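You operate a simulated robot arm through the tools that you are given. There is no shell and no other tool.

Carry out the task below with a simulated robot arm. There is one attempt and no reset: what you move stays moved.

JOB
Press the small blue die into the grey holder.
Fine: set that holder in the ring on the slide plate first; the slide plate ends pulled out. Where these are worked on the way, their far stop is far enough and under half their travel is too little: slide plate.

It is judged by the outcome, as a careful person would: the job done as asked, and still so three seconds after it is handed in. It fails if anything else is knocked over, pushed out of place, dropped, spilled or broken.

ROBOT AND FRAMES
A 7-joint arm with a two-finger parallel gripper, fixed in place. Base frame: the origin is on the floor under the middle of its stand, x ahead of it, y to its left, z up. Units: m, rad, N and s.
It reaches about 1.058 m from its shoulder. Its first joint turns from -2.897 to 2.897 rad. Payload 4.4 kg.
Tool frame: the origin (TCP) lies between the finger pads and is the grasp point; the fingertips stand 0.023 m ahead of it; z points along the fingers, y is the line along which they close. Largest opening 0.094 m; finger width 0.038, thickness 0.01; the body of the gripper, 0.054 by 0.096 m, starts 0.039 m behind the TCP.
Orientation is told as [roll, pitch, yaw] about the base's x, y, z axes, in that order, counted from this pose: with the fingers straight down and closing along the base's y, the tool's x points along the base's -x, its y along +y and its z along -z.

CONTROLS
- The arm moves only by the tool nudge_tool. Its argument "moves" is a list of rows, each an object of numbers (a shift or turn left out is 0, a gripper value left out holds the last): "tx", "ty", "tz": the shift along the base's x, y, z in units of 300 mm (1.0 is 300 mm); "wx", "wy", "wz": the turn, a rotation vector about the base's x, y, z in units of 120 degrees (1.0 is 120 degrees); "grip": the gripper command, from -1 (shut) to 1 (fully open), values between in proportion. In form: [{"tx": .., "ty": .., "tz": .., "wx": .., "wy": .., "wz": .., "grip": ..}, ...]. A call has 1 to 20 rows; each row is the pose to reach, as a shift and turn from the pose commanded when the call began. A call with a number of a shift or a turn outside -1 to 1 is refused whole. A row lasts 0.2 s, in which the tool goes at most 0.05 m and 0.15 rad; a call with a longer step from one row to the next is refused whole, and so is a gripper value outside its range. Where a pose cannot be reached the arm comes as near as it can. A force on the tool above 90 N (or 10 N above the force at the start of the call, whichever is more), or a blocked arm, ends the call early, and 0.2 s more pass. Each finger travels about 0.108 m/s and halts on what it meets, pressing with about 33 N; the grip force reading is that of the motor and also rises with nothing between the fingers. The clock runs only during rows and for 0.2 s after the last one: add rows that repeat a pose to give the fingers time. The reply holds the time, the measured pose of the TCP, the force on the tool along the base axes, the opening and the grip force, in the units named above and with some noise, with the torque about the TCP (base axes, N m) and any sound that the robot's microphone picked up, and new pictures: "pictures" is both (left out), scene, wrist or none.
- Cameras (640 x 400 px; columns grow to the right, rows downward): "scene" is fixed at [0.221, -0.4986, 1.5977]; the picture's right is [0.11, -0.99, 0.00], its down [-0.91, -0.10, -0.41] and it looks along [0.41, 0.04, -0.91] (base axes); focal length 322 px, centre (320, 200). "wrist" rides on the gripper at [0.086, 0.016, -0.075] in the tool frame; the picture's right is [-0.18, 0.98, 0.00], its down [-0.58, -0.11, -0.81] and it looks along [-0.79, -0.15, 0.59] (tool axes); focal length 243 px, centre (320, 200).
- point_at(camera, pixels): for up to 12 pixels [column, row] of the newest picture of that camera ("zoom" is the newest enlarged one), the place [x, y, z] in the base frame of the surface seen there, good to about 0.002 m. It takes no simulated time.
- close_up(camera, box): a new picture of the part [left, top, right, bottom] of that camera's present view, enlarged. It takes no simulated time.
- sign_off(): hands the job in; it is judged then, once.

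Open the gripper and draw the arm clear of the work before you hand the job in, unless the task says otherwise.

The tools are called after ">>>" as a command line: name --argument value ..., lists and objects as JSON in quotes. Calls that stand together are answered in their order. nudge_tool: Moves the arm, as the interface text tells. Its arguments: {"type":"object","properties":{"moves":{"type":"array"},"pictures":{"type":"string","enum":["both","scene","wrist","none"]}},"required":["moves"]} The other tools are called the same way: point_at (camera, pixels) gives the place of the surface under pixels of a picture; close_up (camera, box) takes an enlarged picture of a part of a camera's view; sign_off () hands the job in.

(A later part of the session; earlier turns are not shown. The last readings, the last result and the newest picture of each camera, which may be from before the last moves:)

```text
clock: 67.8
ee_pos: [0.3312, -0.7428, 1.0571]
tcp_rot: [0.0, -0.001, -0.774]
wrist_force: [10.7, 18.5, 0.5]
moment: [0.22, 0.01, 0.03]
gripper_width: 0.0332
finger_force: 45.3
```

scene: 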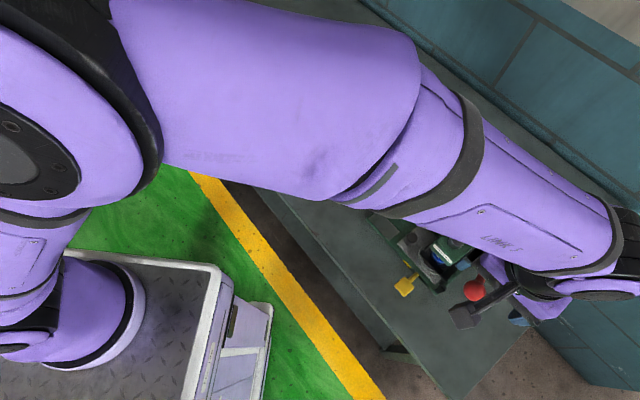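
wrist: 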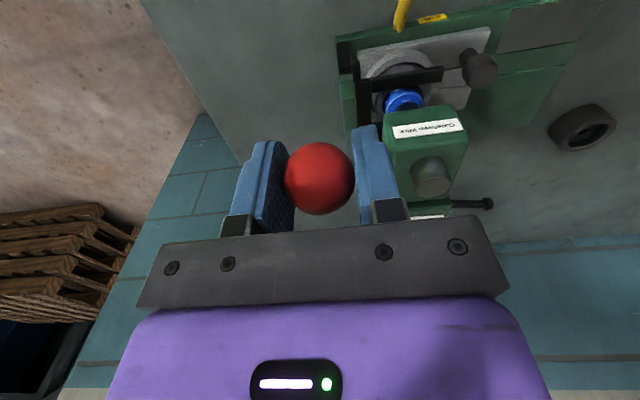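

The lever ball is gripped. I'll follow the arc downward from ≈44° to 30° first, with a small lateral correction, and check the forces.

>>> nudge_tool --moves '[{"tx": -0.0078, "ty": 0.0116, "tz": -0.0155, "grip": -1}, {"tx": -0.0174, "ty": 0.0212, "tz": -0.0313, "grip": -1}, {"tx": -0.028, "ty": 0.032, "tz": -0.052, "grip": -1}, {"tx": -0.0377, "ty": 0.0415, "tz": -0.0737, "grip": -1}, {"tx": -0.0377, "ty": 0.0415, "tz": -0.0737, "grip": -1}]'

```text
clock: 69.0
ee_pos: [0.3178, -0.731, 1.0338]
tcp_rot: [-0.001, 0.001, -0.775]
wrist_force: [10.6, -8.6, 5.4]
moment: [-0.9, -0.87, 0.0]
gripper_width: 0.0333
finger_force: 45.0
```

scene: 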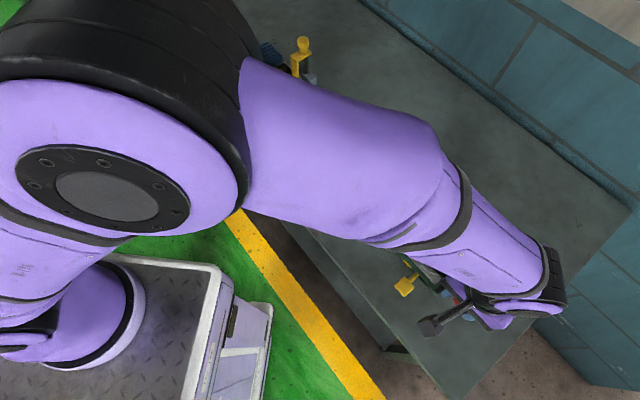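
wrist: 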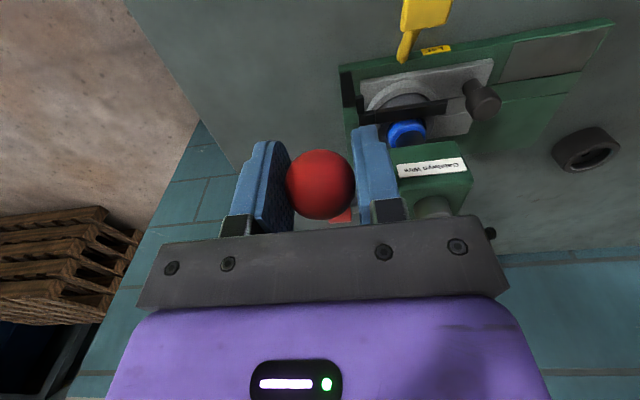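

The lever turns: ~11 N tangential resistance and ~9 N radial tension. I'll continue the arc to about 10°, slightly reducing the outward component.

>>> nudge_tool --moves '[{"tx": -0.009, "ty": 0.009, "tz": -0.029, "grip": -1}, {"tx": -0.0165, "ty": 0.0165, "tz": -0.058, "grip": -1}, {"tx": -0.022, "ty": 0.022, "tz": -0.088, "grip": -1}, {"tx": -0.027, "ty": 0.027, "tz": -0.12, "grip": -1}, {"tx": -0.027, "ty": 0.027, "tz": -0.12, "grip": -1}]'

```text
clock: 70.2
ee_pos: [0.3085, -0.7218, 1.0005]
tcp_rot: [-0.003, 0.0, -0.777]
wrist_force: [-5.8, -4.1, 14.4]
moment: [-0.94, -0.88, -0.04]
gripper_width: 0.0333
finger_force: 45.0
```

scene: 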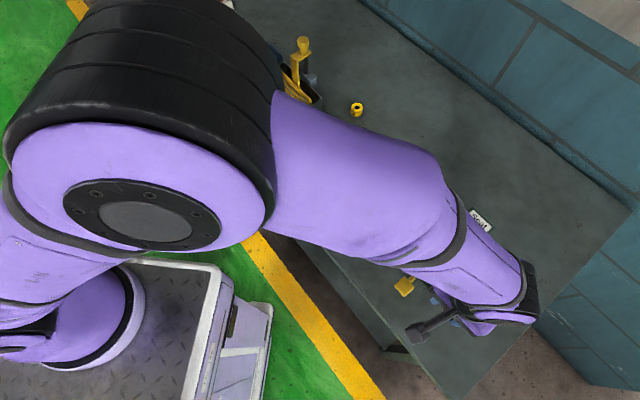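
wrist: 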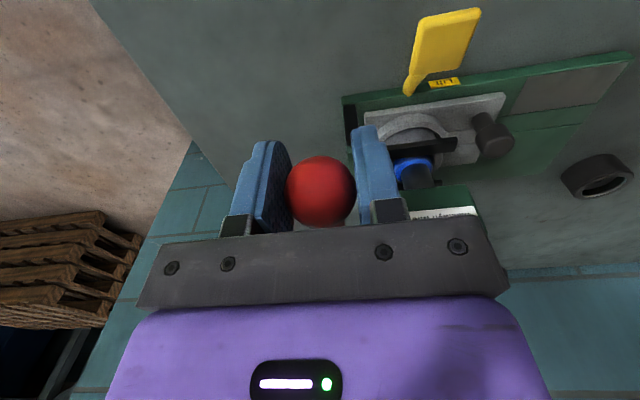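

Still turning, 14 N upward resistance at z=1.0005. I'll continue down to about -5°.

>>> nudge_tool --moves '[{"tx": -0.002, "ty": 0.003, "tz": -0.024, "grip": -1}, {"tx": -0.003, "ty": 0.004, "tz": -0.048, "grip": -1}, {"tx": -0.003, "ty": 0.004, "tz": -0.072, "grip": -1}, {"tx": -0.003, "ty": 0.004, "tz": -0.096, "grip": -1}, {"tx": -0.003, "ty": 0.004, "tz": -0.096, "grip": -1}]'

>>> close_up --camera "wrist" --box '[330, 60, 540, 220]'

```text
clock: 71.4
ee_pos: [0.3079, -0.7209, 0.9723]
tcp_rot: [-0.001, -0.002, -0.777]
wrist_force: [-18.2, -16.9, 14.2]
moment: [-0.88, -0.97, 0.04]
gripper_width: 0.0329
finger_force: 45.3
```

scene: 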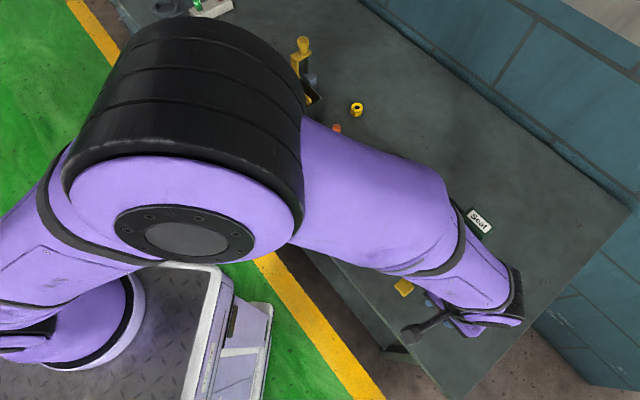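
wrist: 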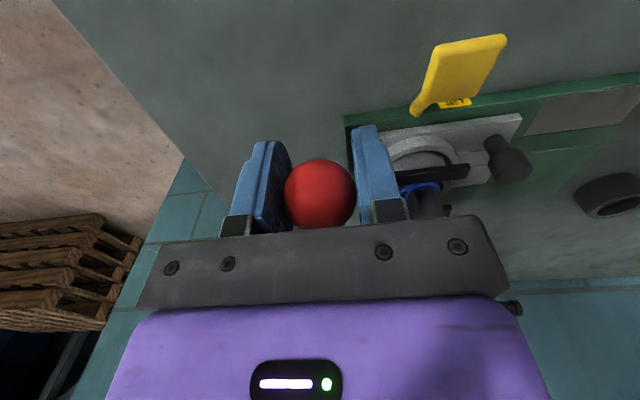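

```text
2.50 times, centred on (435, 140) of wrist
```

zoom: 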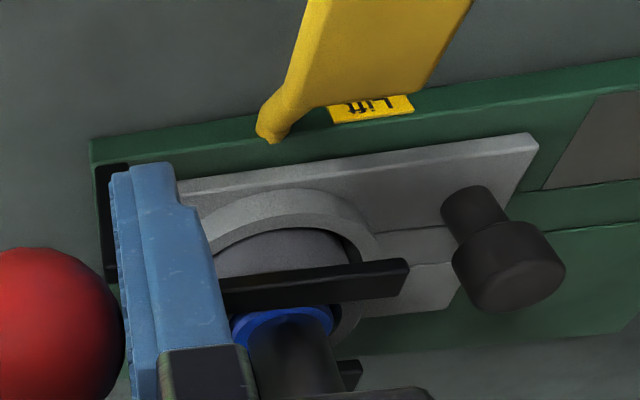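

The ram is at or near the die top. I'll relieve the sideways force and continue down in small steps, watching for the pressing force.

>>> nudge_tool --moves '[{"tx": -0.001, "ty": -0.002, "tz": -0.014, "grip": -1}, {"tx": 0.001, "ty": -0.004, "tz": -0.028, "grip": -1}, {"tx": 0.003, "ty": -0.006, "tz": -0.042, "grip": -1}, {"tx": 0.003, "ty": -0.006, "tz": -0.042, "grip": -1}]'

>>> close_up --camera "wrist" --box '[330, 60, 540, 220]'

```text
clock: 72.4
ee_pos: [0.3091, -0.7225, 0.9592]
tcp_rot: [-0.001, 0.001, -0.775]
wrist_force: [-22.5, -7.6, 12.8]
moment: [-0.78, -1.07, 0.02]
gripper_width: 0.0334
finger_force: 45.1
```

scene: 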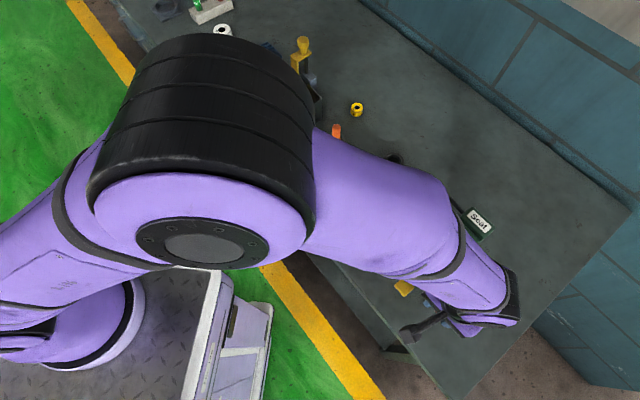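
wrist: 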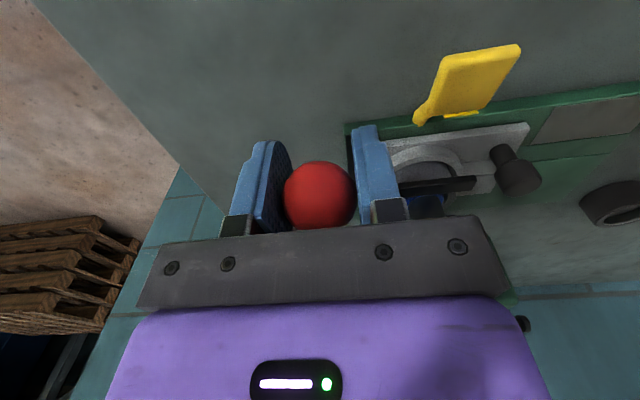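

```text
2.50 times, centred on (435, 140) of wrist
```

zoom: 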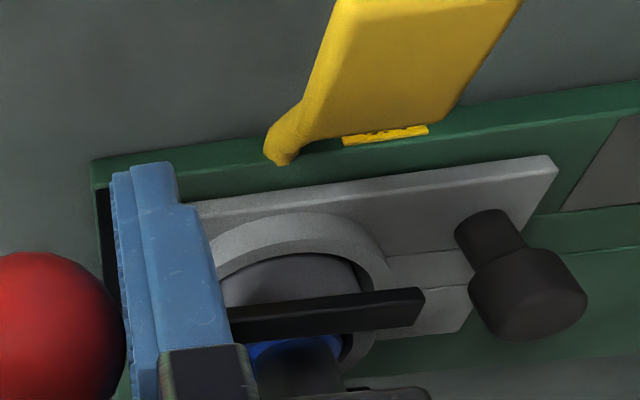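

Lever at about -11°, resistance 13 N; no hard stop yet. I'll keep following the arc in small steps.

>>> nudge_tool --moves '[{"tx": -0.002, "ty": -0.002, "tz": -0.015, "grip": -1}, {"tx": 0.001, "ty": -0.004, "tz": -0.03, "grip": -1}, {"tx": 0.004, "ty": -0.008, "tz": -0.045, "grip": -1}, {"tx": 0.004, "ty": -0.008, "tz": -0.045, "grip": -1}]'

>>> close_up --camera "wrist" --box '[330, 80, 540, 240]'

```text
clock: 73.4
ee_pos: [0.3111, -0.7238, 0.9465]
tcp_rot: [0.0, -0.002, -0.775]
wrist_force: [-15.4, 8.1, 32.1]
moment: [0.03, -0.01, 0.02]
gripper_width: 0.0333
finger_force: 44.7
```

scene: 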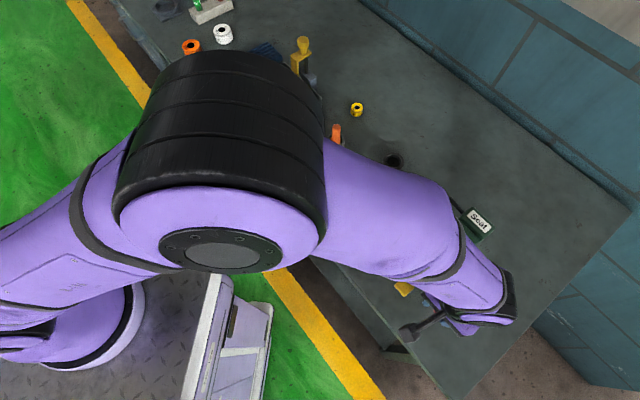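
wrist: 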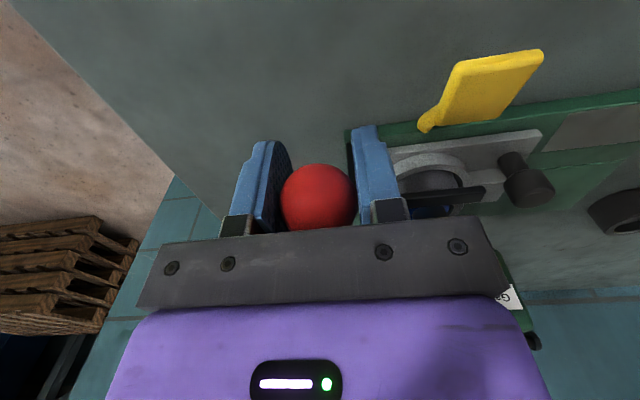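

```text
2.50 times, centred on (435, 160) of wrist
```

zoom: 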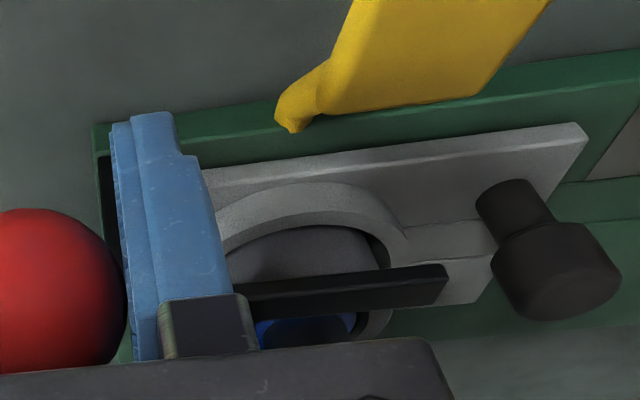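

Resistance increased to 32 N — the press is loading. I'll push on a few millimetres to find the end of the stroke, watching the limit.

>>> nudge_tool --moves '[{"tx": -0.001, "ty": -0.001, "tz": -0.008, "grip": -1}, {"tx": 0.0005, "ty": -0.002, "tz": -0.016, "grip": -1}, {"tx": 0.002, "ty": -0.004, "tz": -0.024, "grip": -1}, {"tx": 0.002, "ty": -0.004, "tz": -0.024, "grip": -1}]'

>>> close_up --camera "wrist" --box '[330, 80, 540, 240]'

```text
clock: 74.4
ee_pos: [0.3133, -0.7262, 0.938]
tcp_rot: [-0.001, -0.002, -0.775]
wrist_force: [-4.8, 1.8, 40.4]
moment: [0.08, 0.02, -0.02]
gripper_width: 0.0332
finger_force: 45.2
```

scene: 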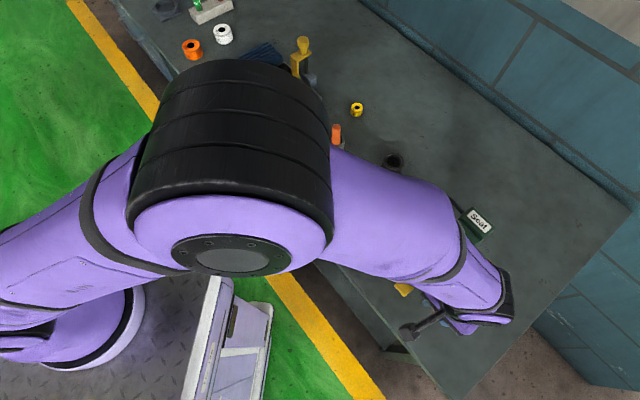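
wrist: 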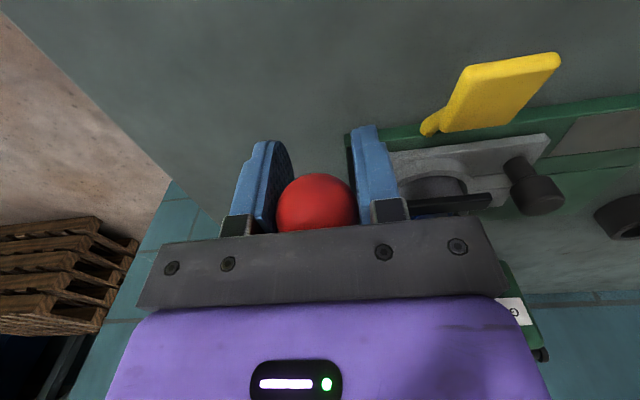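

```text
2.50 times, centred on (435, 160) of wrist
```

zoom: 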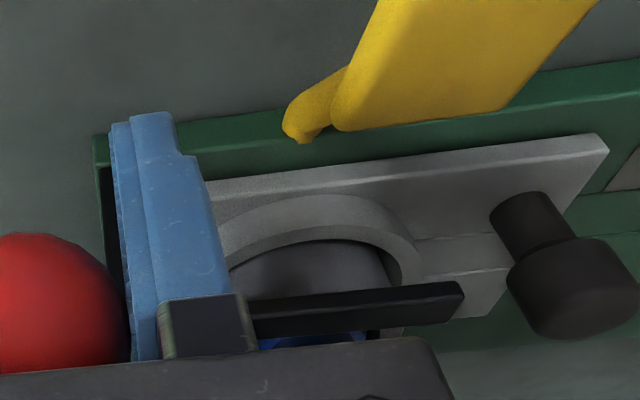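

Comparing ball size and row, the ball has slid up the pads to the palm while the lever stopped near -10°. I'll push a little more, now with the palm on the ball, to see whether it gives or is at its stop.

>>> nudge_tool --moves '[{"tz": -0.003, "grip": -1}, {"tz": -0.006, "grip": -1}, {"tz": -0.006, "grip": -1}]' --pictures "wrist"

```text
clock: 75.2
ee_pos: [0.3121, -0.7253, 0.9371]
tcp_rot: [-0.002, -0.003, -0.778]
wrist_force: [0.1, 4.3, 47.8]
moment: [0.25, 0.18, 0.04]
gripper_width: 0.0331
finger_force: 45.6
```

wrist: 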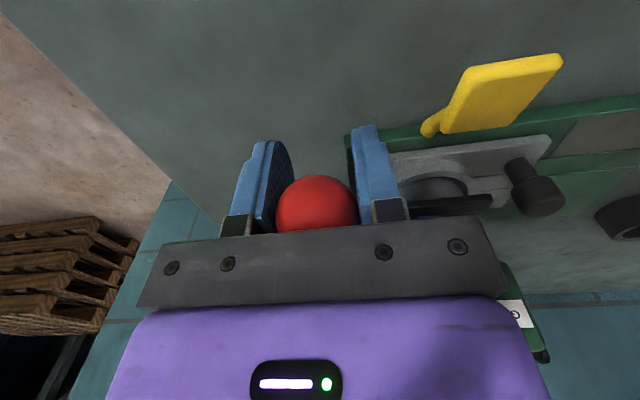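

Now 48 N. I'll press a little further, up to roughly 75 N.

>>> nudge_tool --moves '[{"tz": -0.003, "grip": -1}, {"tz": -0.006, "grip": -1}, {"tz": -0.009, "grip": -1}, {"tz": -0.009, "grip": -1}]' --pictures "wrist"

```text
clock: 76.2
ee_pos: [0.3114, -0.7253, 0.9365]
tcp_rot: [-0.003, -0.006, -0.775]
wrist_force: [-1.0, 9.9, 66.1]
moment: [0.24, 0.33, -0.03]
gripper_width: 0.0333
finger_force: 44.9
```

wrist: 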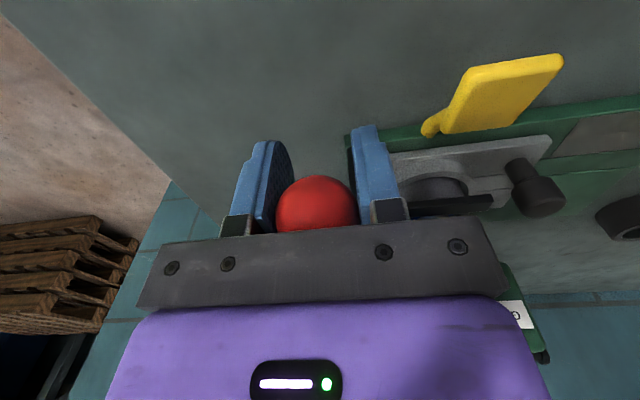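

66 N and no further movement: the lever is at its end of stroke. I'll ease off and raise the lever back along its arc to inspect the die.

>>> nudge_tool --moves '[{"tz": 0.01, "grip": -1}, {"tx": -0.002, "ty": 0.002, "tz": 0.04, "grip": -1}, {"tx": -0.004, "ty": 0.004, "tz": 0.083, "grip": -1}, {"tx": -0.003, "ty": 0.003, "tz": 0.115, "grip": -1}, {"tx": 0.0, "ty": 0.0, "tz": 0.147, "grip": -1}, {"tx": 0.005, "ty": -0.005, "tz": 0.178, "grip": -1}, {"tx": 0.011, "ty": -0.011, "tz": 0.209, "grip": -1}, {"tx": 0.011, "ty": -0.011, "tz": 0.209, "grip": -1}]'

>>> close_up --camera "wrist" --box '[330, 60, 540, 220]'

```text
clock: 78.0
ee_pos: [0.3157, -0.7289, 0.996]
tcp_rot: [0.0, -0.002, -0.774]
wrist_force: [1.3, 9.9, -7.0]
moment: [0.6, 0.76, 0.0]
gripper_width: 0.0334
finger_force: 44.7
```

scene: 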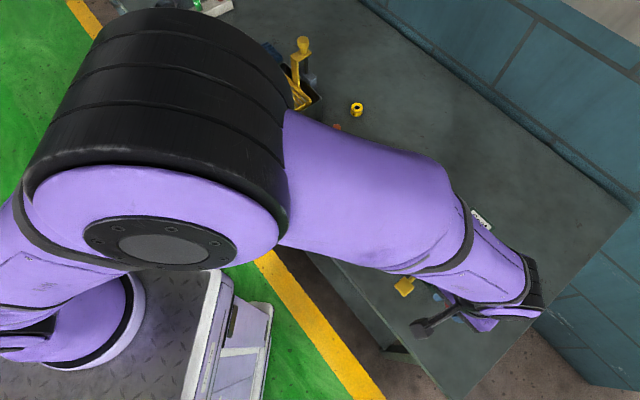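
wrist: 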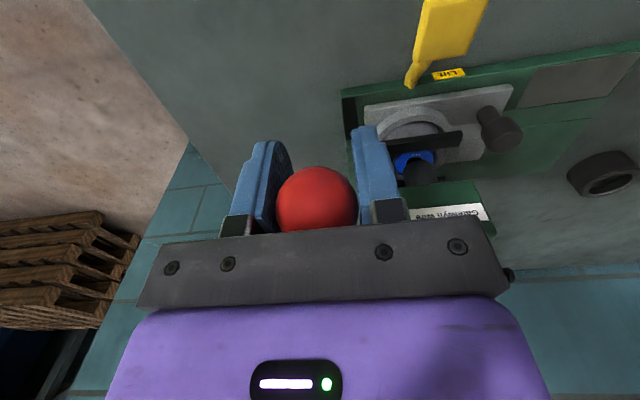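

```text
2.50 times, centred on (435, 140) of wrist
```

zoom: 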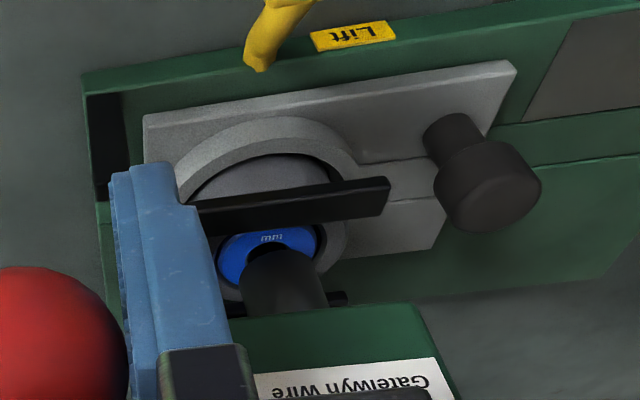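

The die's blue top is visible around the ram. I'll measure its height now against the holder rim.

>>> point_at --camera "zoom" --pixels '[[235, 250], [228, 265], [300, 240], [315, 240], [270, 232], [245, 240], [290, 170], [300, 160], [250, 175], [330, 240], [310, 250], [270, 275]]'

>>> close_up --camera "wrist" --box '[380, 110, 480, 200]'

```text
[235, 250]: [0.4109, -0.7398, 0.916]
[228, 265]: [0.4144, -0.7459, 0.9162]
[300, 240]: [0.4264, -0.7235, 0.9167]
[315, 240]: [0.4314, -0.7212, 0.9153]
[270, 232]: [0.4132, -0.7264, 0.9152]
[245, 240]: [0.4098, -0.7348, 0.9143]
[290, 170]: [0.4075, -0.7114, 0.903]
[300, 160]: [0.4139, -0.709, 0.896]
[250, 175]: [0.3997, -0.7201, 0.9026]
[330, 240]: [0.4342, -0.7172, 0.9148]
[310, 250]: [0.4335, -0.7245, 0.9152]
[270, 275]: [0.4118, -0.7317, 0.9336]
```

```text
4.44 times, centred on (430, 155) of wrist
```

zoom: 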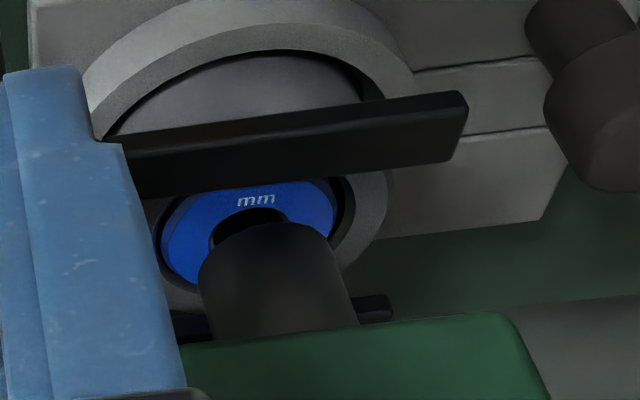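

The die top is now at z≈0.9155, flush with the holder rim — it went in about 12 mm under the press. I'll raise the lever the rest of the way so the ram is clear.

>>> nudge_tool --moves '[{"tx": 0.009, "ty": -0.009, "tz": 0.032, "grip": -1}, {"tx": 0.0205, "ty": -0.0205, "tz": 0.064, "grip": -1}, {"tx": 0.03, "ty": -0.03, "tz": 0.086, "grip": -1}, {"tx": 0.0408, "ty": -0.0408, "tz": 0.1063, "grip": -1}, {"tx": 0.05, "ty": -0.05, "tz": 0.123, "grip": -1}, {"tx": 0.05, "ty": -0.05, "tz": 0.123, "grip": -1}]'

>>> close_up --camera "wrist" --box '[330, 40, 540, 200]'

```text
clock: 79.4
ee_pos: [0.3306, -0.7433, 1.0327]
tcp_rot: [-0.001, 0.001, -0.775]
wrist_force: [10.3, 26.2, -4.8]
moment: [0.44, 0.96, -0.21]
gripper_width: 0.0335
finger_force: 44.6
```

scene: 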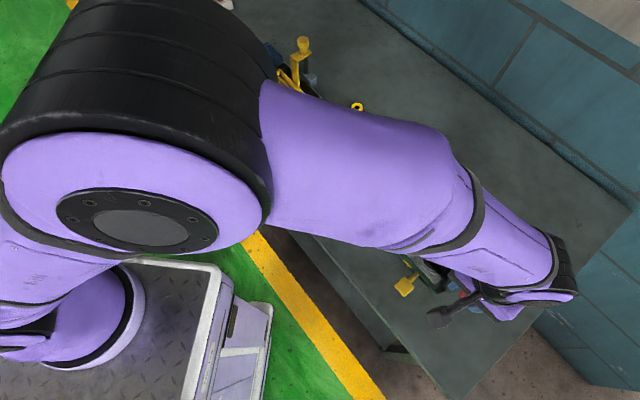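
wrist: 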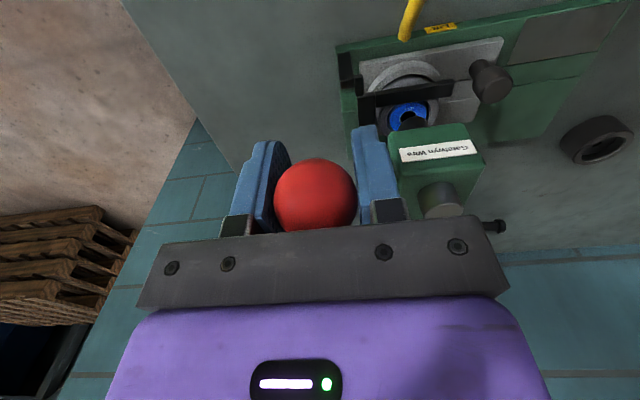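

```text
2.50 times, centred on (435, 120) of wrist
```

zoom: 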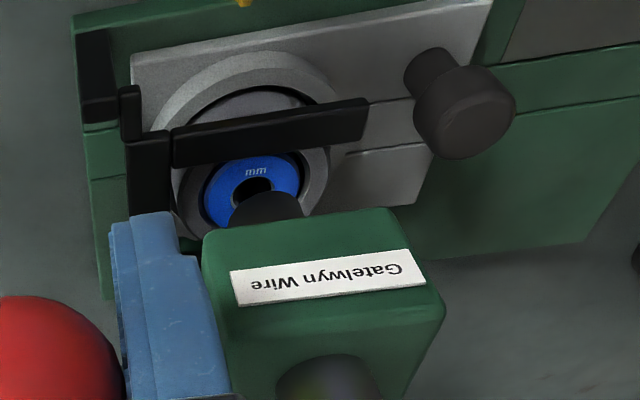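

The ram is up and the lever is almost back at its starting angle. I'll nudge it the last bit, release the ball and rise.

>>> nudge_tool --moves '[{"tx": 0.005, "ty": -0.002, "tz": 0.006, "grip": -1}, {"tx": 0.006, "ty": -0.002, "tz": 0.008, "grip": -1}, {"tx": 0.006, "ty": -0.002, "tz": 0.008, "grip": -0.1}, {"tx": 0.006, "ty": -0.002, "tz": 0.008, "grip": 0.4}, {"tx": 0.006, "ty": -0.002, "tz": 0.008, "grip": 0.8}, {"tx": 0.006, "ty": -0.002, "tz": 0.008, "grip": 0.8}, {"tx": 0.006, "ty": -0.002, "tz": 0.1, "grip": 0.8}, {"tx": 0.006, "ty": -0.002, "tz": 0.25, "grip": 0.8}, {"tx": 0.006, "ty": -0.002, "tz": 0.4, "grip": 0.8}, {"tx": 0.006, "ty": -0.002, "tz": 0.5, "grip": 0.8}, {"tx": 0.006, "ty": -0.002, "tz": 0.5, "grip": 0.8}]'

>>> close_up --camera "wrist" --box '[260, 0, 460, 150]'

```text
clock: 81.8
ee_pos: [0.3313, -0.7448, 1.1866]
tcp_rot: [0.001, 0.0, -0.775]
wrist_force: [0.8, -0.5, -0.3]
moment: [0.0, -0.01, 0.02]
gripper_width: 0.0849
finger_force: 0.0
```

scene: 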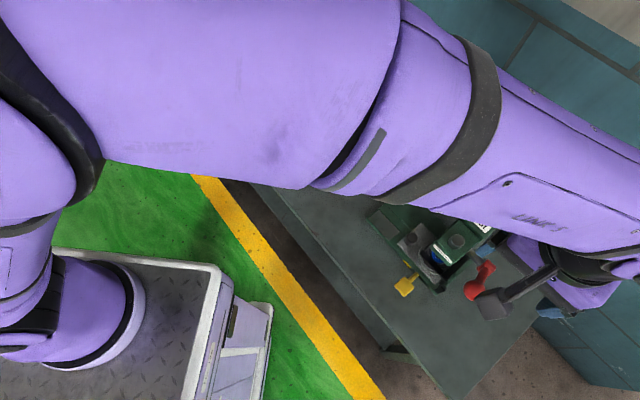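
wrist: 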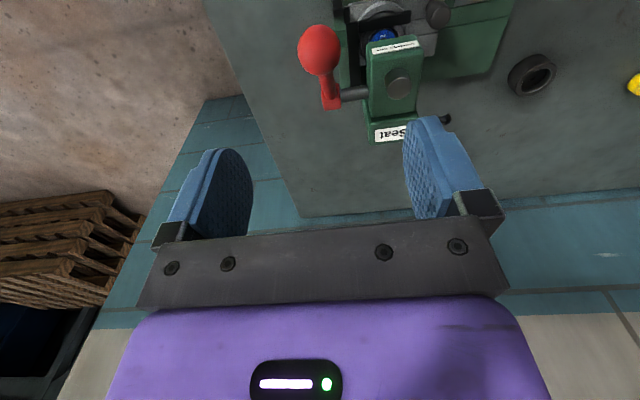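

```text
2.67 times, centred on (360, 75) of wrist
```

zoom: 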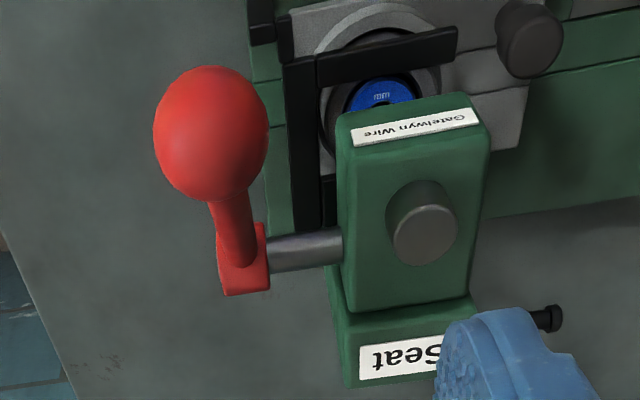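

Lever is up and the die sits flush. Now for the slide: I'll turn back to yaw -134° and hover on the outer side of the knob, keeping above the head on the way.

>>> nudge_tool --moves '[{"wz": -0.068, "tx": 0.04, "ty": 0.03}, {"wz": -0.136, "tx": 0.09, "ty": 0.06}, {"wz": -0.204, "tx": 0.14, "ty": 0.1}, {"wz": -0.272, "tx": 0.2, "ty": 0.14}, {"wz": -0.34, "tx": 0.26, "ty": 0.18}, {"wz": -0.408, "tx": 0.32, "ty": 0.22}, {"wz": -0.476, "tx": 0.38, "ty": 0.26}, {"wz": -0.544, "tx": 0.43, "ty": 0.29, "tz": -0.05}, {"wz": -0.612, "tx": 0.48, "ty": 0.32, "tz": -0.12, "grip": 0.5}, {"wz": -0.68, "tx": 0.52, "ty": 0.34, "tz": -0.2, "grip": 0.3}, {"wz": -0.75, "tx": 0.545, "ty": 0.36, "tz": -0.28, "grip": 0.3}, {"wz": -0.75, "tx": 0.545, "ty": 0.36, "tz": -0.32, "grip": 0.3}, {"wz": -0.75, "tx": 0.545, "ty": 0.36, "tz": -0.32, "grip": 0.3}]'

>>> close_up --camera "wrist" --box '[250, 20, 430, 200]'

```text
clock: 84.6
ee_pos: [0.4955, -0.6374, 1.0863]
tcp_rot: [0.001, 0.0, -2.348]
wrist_force: [0.9, 0.4, -0.3]
moment: [-0.03, 0.0, 0.0]
gripper_width: 0.0608
finger_force: 0.1
```

scene: 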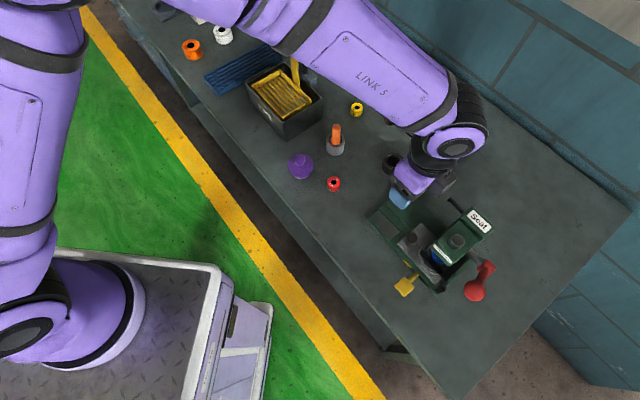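
wrist: 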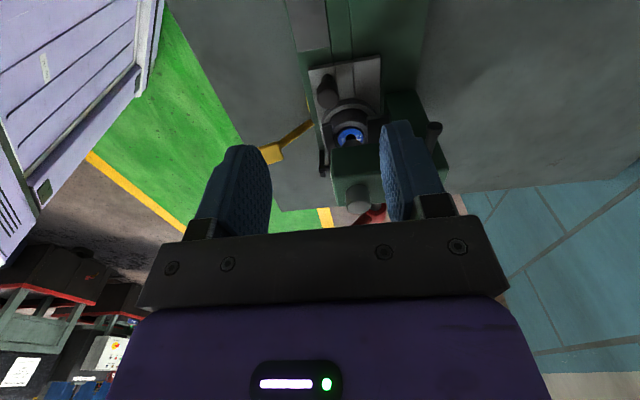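

```text
2.22 times, centred on (340, 110) of wrist
```

zoom: 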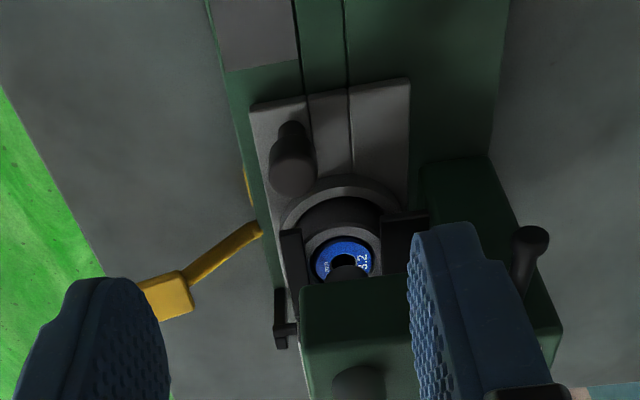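

The knob is visible at about (327,96); I'll measure it and the head's front face again.

>>> point_at --camera "zoom" --pixels '[[292, 172], [275, 172], [309, 172], [292, 157], [292, 188], [340, 305], [400, 300], [345, 258], [325, 255], [368, 255], [340, 232], [350, 180]]'

>>> close_up --camera "scene" --box '[370, 190, 490, 310]'

```text
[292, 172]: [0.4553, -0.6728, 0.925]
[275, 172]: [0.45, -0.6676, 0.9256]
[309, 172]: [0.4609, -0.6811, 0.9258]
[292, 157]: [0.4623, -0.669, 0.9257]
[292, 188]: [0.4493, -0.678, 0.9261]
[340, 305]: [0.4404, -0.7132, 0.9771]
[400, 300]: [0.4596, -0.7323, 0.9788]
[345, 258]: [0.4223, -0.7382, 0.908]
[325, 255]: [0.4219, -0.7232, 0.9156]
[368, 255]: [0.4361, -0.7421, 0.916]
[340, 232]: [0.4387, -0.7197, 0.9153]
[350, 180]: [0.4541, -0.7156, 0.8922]
```

```text
3.33 times, centred on (430, 250) of scene
```

zoom: 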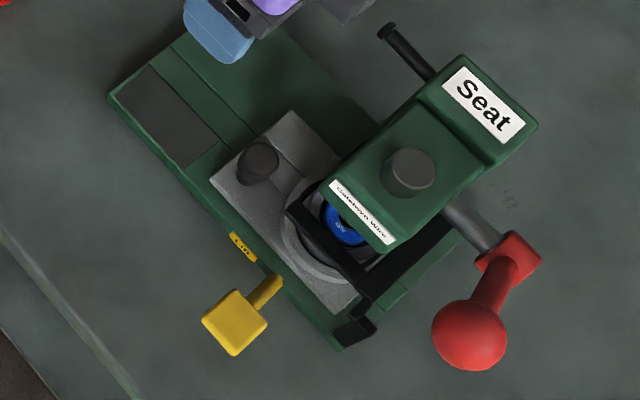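

Knob ≈(0.4556,-0.674), head face 38 mm beyond it. To keep the gripper's housing clear I'll tilt the tool 10° outward and grip the knob 10 mm off-centre on the pads, descending first to just above the knob.

>>> nudge_tool --moves '[{"tx": -0.03, "ty": -0.027, "wx": -0.02, "wy": 0.02, "grip": 0.3}, {"tx": -0.07, "ty": -0.062, "wx": -0.04, "wy": 0.04, "grip": 0.3}, {"tx": -0.109, "ty": -0.098, "wx": -0.0589, "wy": 0.0589, "grip": 0.3}, {"tx": -0.109, "ty": -0.098, "tz": -0.12, "wx": -0.0589, "wy": 0.0589, "grip": 0.3}, {"tx": -0.109, "ty": -0.098, "tz": -0.26, "wx": -0.0589, "wy": 0.0589, "grip": 0.3}, {"tx": -0.109, "ty": -0.098, "tz": -0.4, "wx": -0.0589, "wy": 0.0589, "grip": 0.3}, {"tx": -0.109, "ty": -0.098, "tz": -0.4, "wx": -0.0589, "wy": 0.0589, "grip": 0.3}]'

>>> close_up --camera "scene" --box '[385, 200, 465, 280]'

>>> close_up --camera "wrist" --box '[240, 60, 420, 240]'

```text
clock: 86.2
ee_pos: [0.46, -0.6669, 0.965]
tcp_rot: [-0.004, -0.174, -2.345]
wrist_force: [-0.5, 0.2, 0.7]
moment: [0.04, 0.03, -0.01]
gripper_width: 0.0608
finger_force: 0.1
```

scene: 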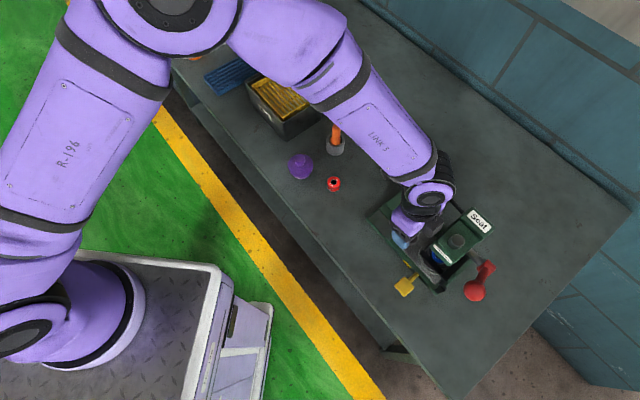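
wrist: 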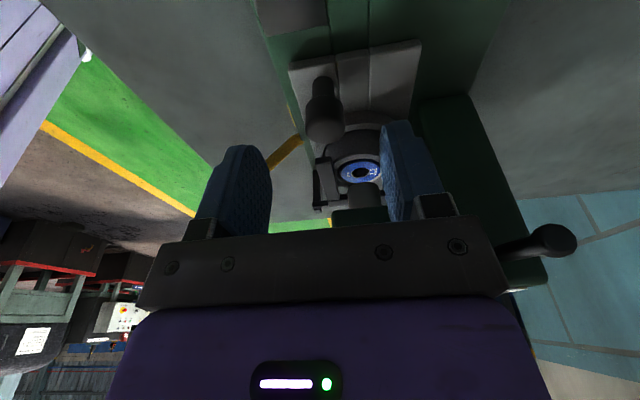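

```text
5.00 times, centred on (425, 240) of scene
```

zoom: 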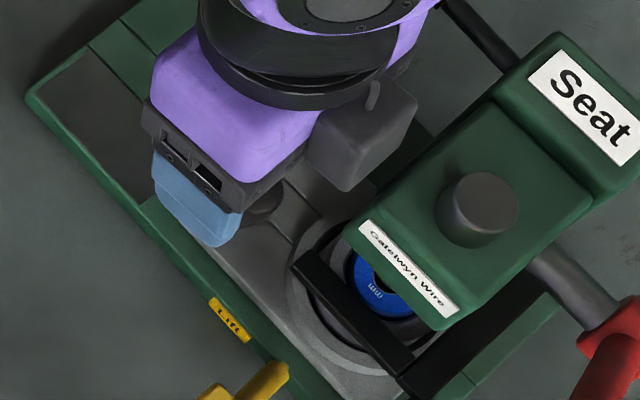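

```text
2.22 times, centred on (330, 150) of wrist
```

zoom: 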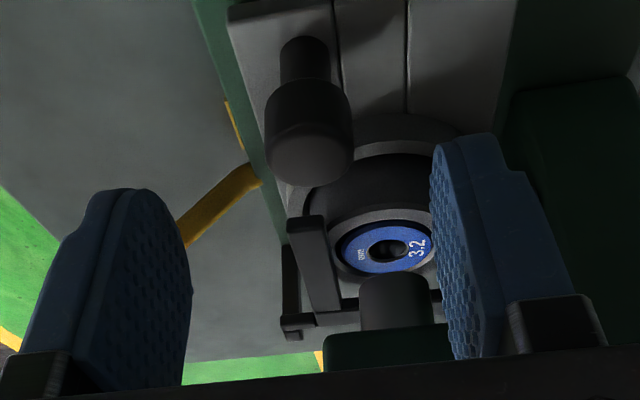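

The knob lies between the fingers with clear space to the head. I'll shift 2 mm outward and descend the last 47 mm.

>>> nudge_tool --moves '[{"tx": 0.006, "ty": 0.004, "tz": -0.04, "grip": 0.3}, {"tx": 0.006, "ty": 0.004, "tz": -0.08, "grip": 0.3}, {"tx": 0.006, "ty": 0.004, "tz": -0.12, "grip": 0.3}, {"tx": 0.006, "ty": 0.004, "tz": -0.15, "grip": 0.3}, {"tx": 0.006, "ty": 0.004, "tz": -0.15, "grip": 0.3}]'

>>> close_up --camera "scene" --box '[385, 200, 465, 280]'

>>> close_up --camera "wrist" --box '[240, 60, 420, 240]'

```text
clock: 87.4
ee_pos: [0.4642, -0.6667, 0.9214]
tcp_rot: [0.0, -0.174, -2.345]
wrist_force: [0.2, -0.6, -0.7]
moment: [-0.02, 0.01, -0.01]
gripper_width: 0.0614
finger_force: 0.0
```

scene: 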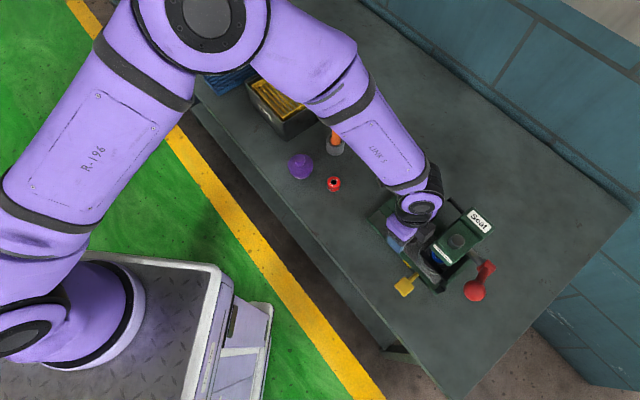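
wrist: 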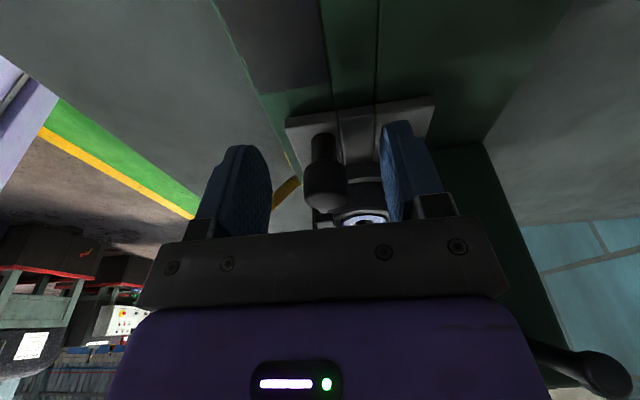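

```text
5.00 times, centred on (425, 240) of scene
```

zoom: 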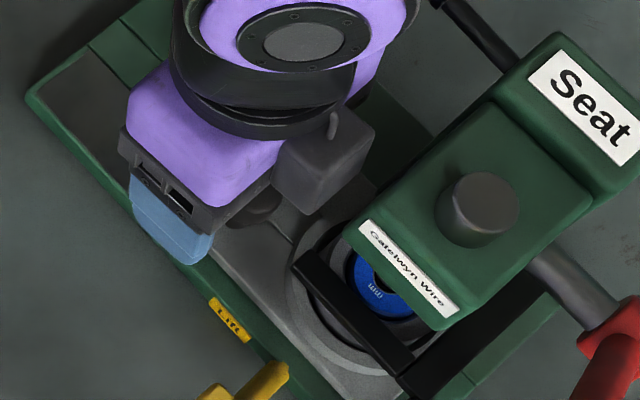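

```text
2.22 times, centred on (330, 150) of wrist
```

zoom: 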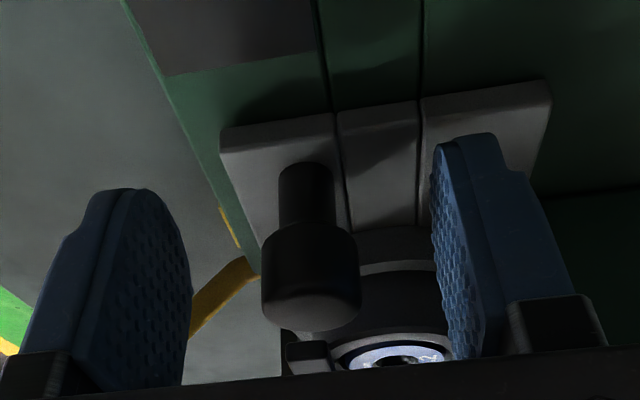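

Good clearance and the knob is centred between the fingers. I'll close on it.

>>> nudge_tool --moves '[{"grip": 0.0}, {"grip": -0.3}, {"grip": -0.6}, {"grip": -1}, {"grip": -1}]' --pictures "wrist"

```text
clock: 88.6
ee_pos: [0.4642, -0.6658, 0.9219]
tcp_rot: [-0.001, -0.176, -2.345]
wrist_force: [5.7, -5.8, -1.4]
moment: [-0.33, -0.26, 0.17]
gripper_width: 0.0239
finger_force: 45.3
```

wrist: 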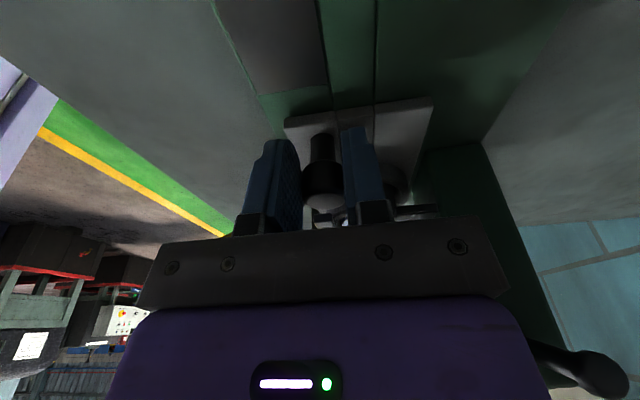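

Knob gripped. I'll pull outward 20 mm slowly and check forces.

>>> nudge_tool --moves '[{"tx": 0.013, "ty": 0.011, "grip": -1}, {"tx": 0.025, "ty": 0.023, "grip": -1}, {"tx": 0.037, "ty": 0.035, "grip": -1}, {"tx": 0.048, "ty": 0.046, "grip": -1}, {"tx": 0.048, "ty": 0.046, "grip": -1}]'

>>> close_up --camera "scene" --box '[385, 200, 465, 280]'

```text
clock: 89.8
ee_pos: [0.4796, -0.652, 0.9221]
tcp_rot: [0.0, -0.175, -2.345]
wrist_force: [10.7, -10.2, 1.7]
moment: [-0.29, -0.38, 0.25]
gripper_width: 0.0236
finger_force: 44.9
```

scene: 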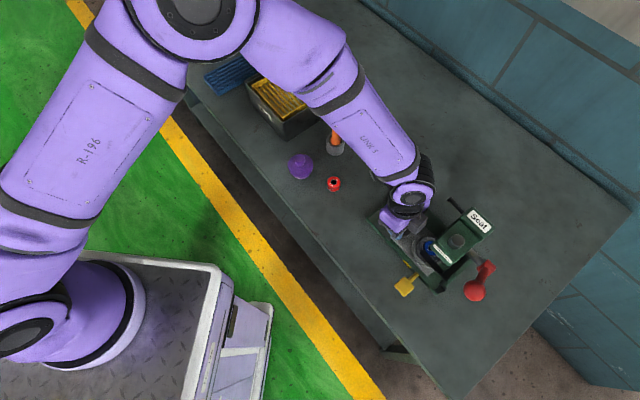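
wrist: 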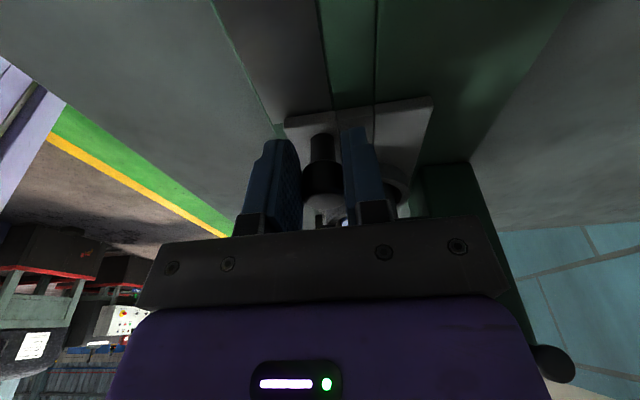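

```text
5.00 times, centred on (425, 240) of scene
```

zoom: 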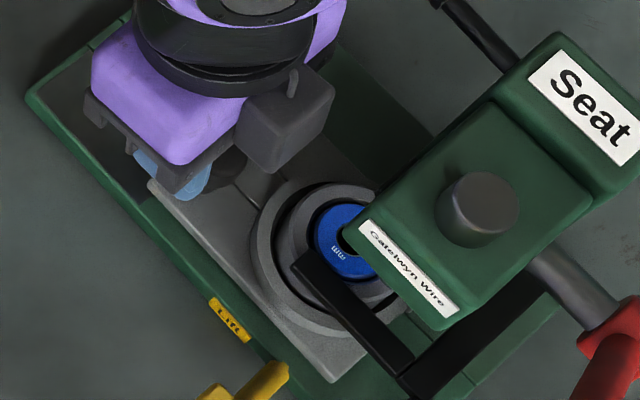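

The slide follows smoothly. I'll pull another 35 mm with a small lateral correction.

>>> nudge_tool --moves '[{"tx": 0.0132, "ty": 0.01, "grip": -1}, {"tx": 0.0262, "ty": 0.023, "grip": -1}, {"tx": 0.0392, "ty": 0.036, "grip": -1}, {"tx": 0.0522, "ty": 0.049, "grip": -1}, {"tx": 0.0652, "ty": 0.062, "grip": -1}, {"tx": 0.0782, "ty": 0.075, "grip": -1}, {"tx": 0.084, "ty": 0.081, "grip": -1}, {"tx": 0.084, "ty": 0.081, "grip": -1}]'

>>> close_up --camera "scene" --box '[375, 190, 465, 280]'

```text
clock: 91.6
ee_pos: [0.5035, -0.6276, 0.9214]
tcp_rot: [-0.002, -0.173, -2.346]
wrist_force: [-1.7, 1.0, 25.0]
moment: [-0.54, 0.11, -0.07]
gripper_width: 0.0238
finger_force: 45.3
```

scene: 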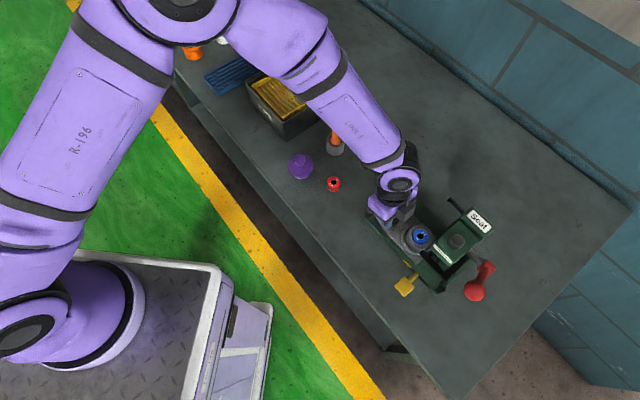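
wrist: 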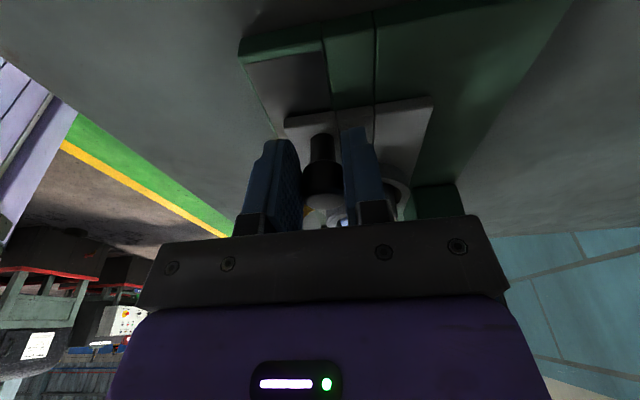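

```text
4.44 times, centred on (420, 235) of scene
```

zoom: 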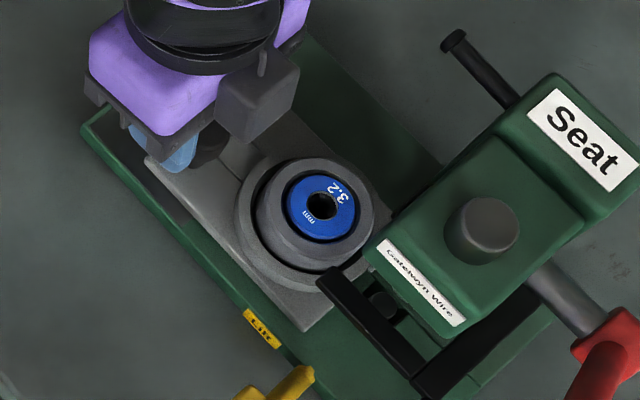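

The die sits flush in the holder and the slide is ~55 mm out. I'll ease up 0.6 mm and pull another 28 mm.

>>> nudge_tool --moves '[{"tx": 0.012, "ty": 0.012, "tz": 0.0022, "grip": -1}, {"tx": 0.024, "ty": 0.024, "tz": 0.0022, "grip": -1}, {"tx": 0.036, "ty": 0.036, "tz": 0.0022, "grip": -1}, {"tx": 0.048, "ty": 0.048, "tz": 0.0022, "grip": -1}, {"tx": 0.058, "ty": 0.058, "tz": 0.0022, "grip": -1}, {"tx": 0.066, "ty": 0.066, "tz": 0.0022, "grip": -1}, {"tx": 0.066, "ty": 0.066, "tz": 0.0022, "grip": -1}]'

>>> close_up --camera "scene" --box '[365, 185, 465, 285]'

```text
clock: 93.2
ee_pos: [0.5242, -0.6072, 0.9222]
tcp_rot: [-0.003, -0.174, -2.345]
wrist_force: [0.5, 1.6, 0.0]
moment: [-0.46, 0.06, 0.06]
gripper_width: 0.0239
finger_force: 45.5
```

scene: 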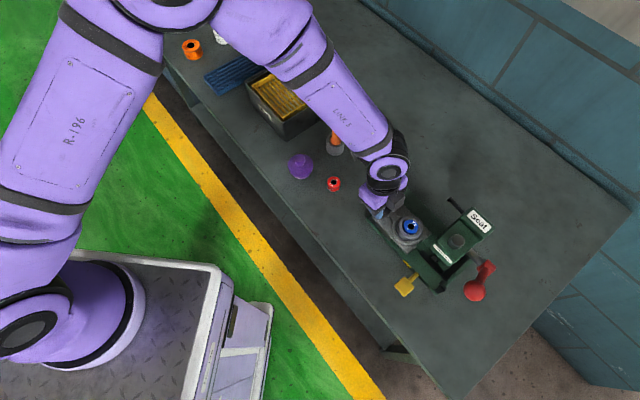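
wrist: 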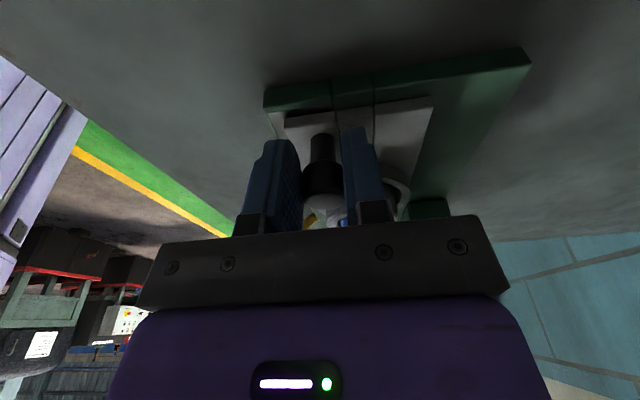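

```text
4.00 times, centred on (415, 235) of scene
```

zoom: 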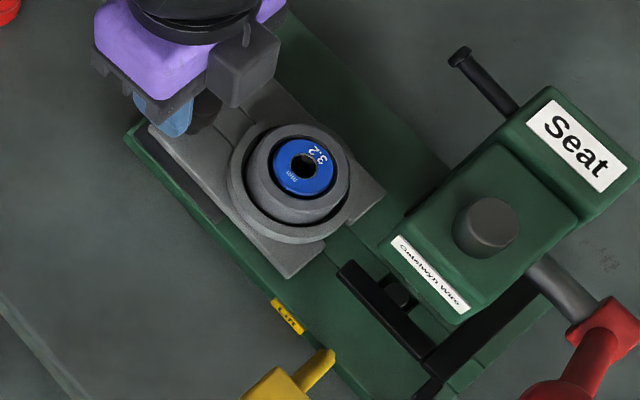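

Forces are near zero and the slide is nearly fully out. I'll pull the last few mm until the outer stop shows in the force.

>>> nudge_tool --moves '[{"tx": 0.004, "ty": 0.004, "grip": -1}, {"tx": 0.008, "ty": 0.008, "grip": -1}, {"tx": 0.012, "ty": 0.012, "grip": -1}, {"tx": 0.012, "ty": 0.012, "grip": -1}]' --pictures "wrist"

```text
clock: 94.2
ee_pos: [0.5277, -0.6033, 0.9212]
tcp_rot: [-0.006, -0.171, -2.345]
wrist_force: [2.5, -0.3, -31.7]
moment: [-0.36, -0.28, 0.08]
gripper_width: 0.0238
finger_force: 45.2
```

wrist: 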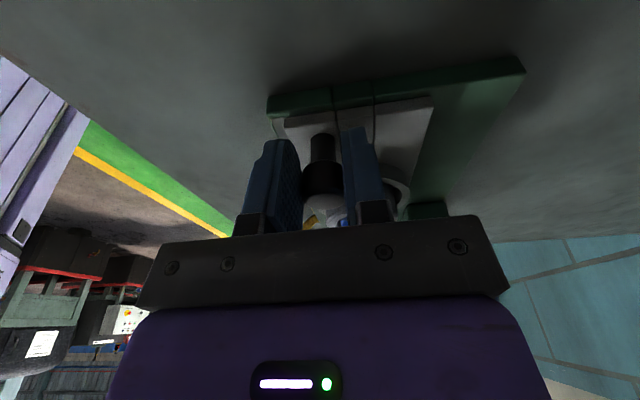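

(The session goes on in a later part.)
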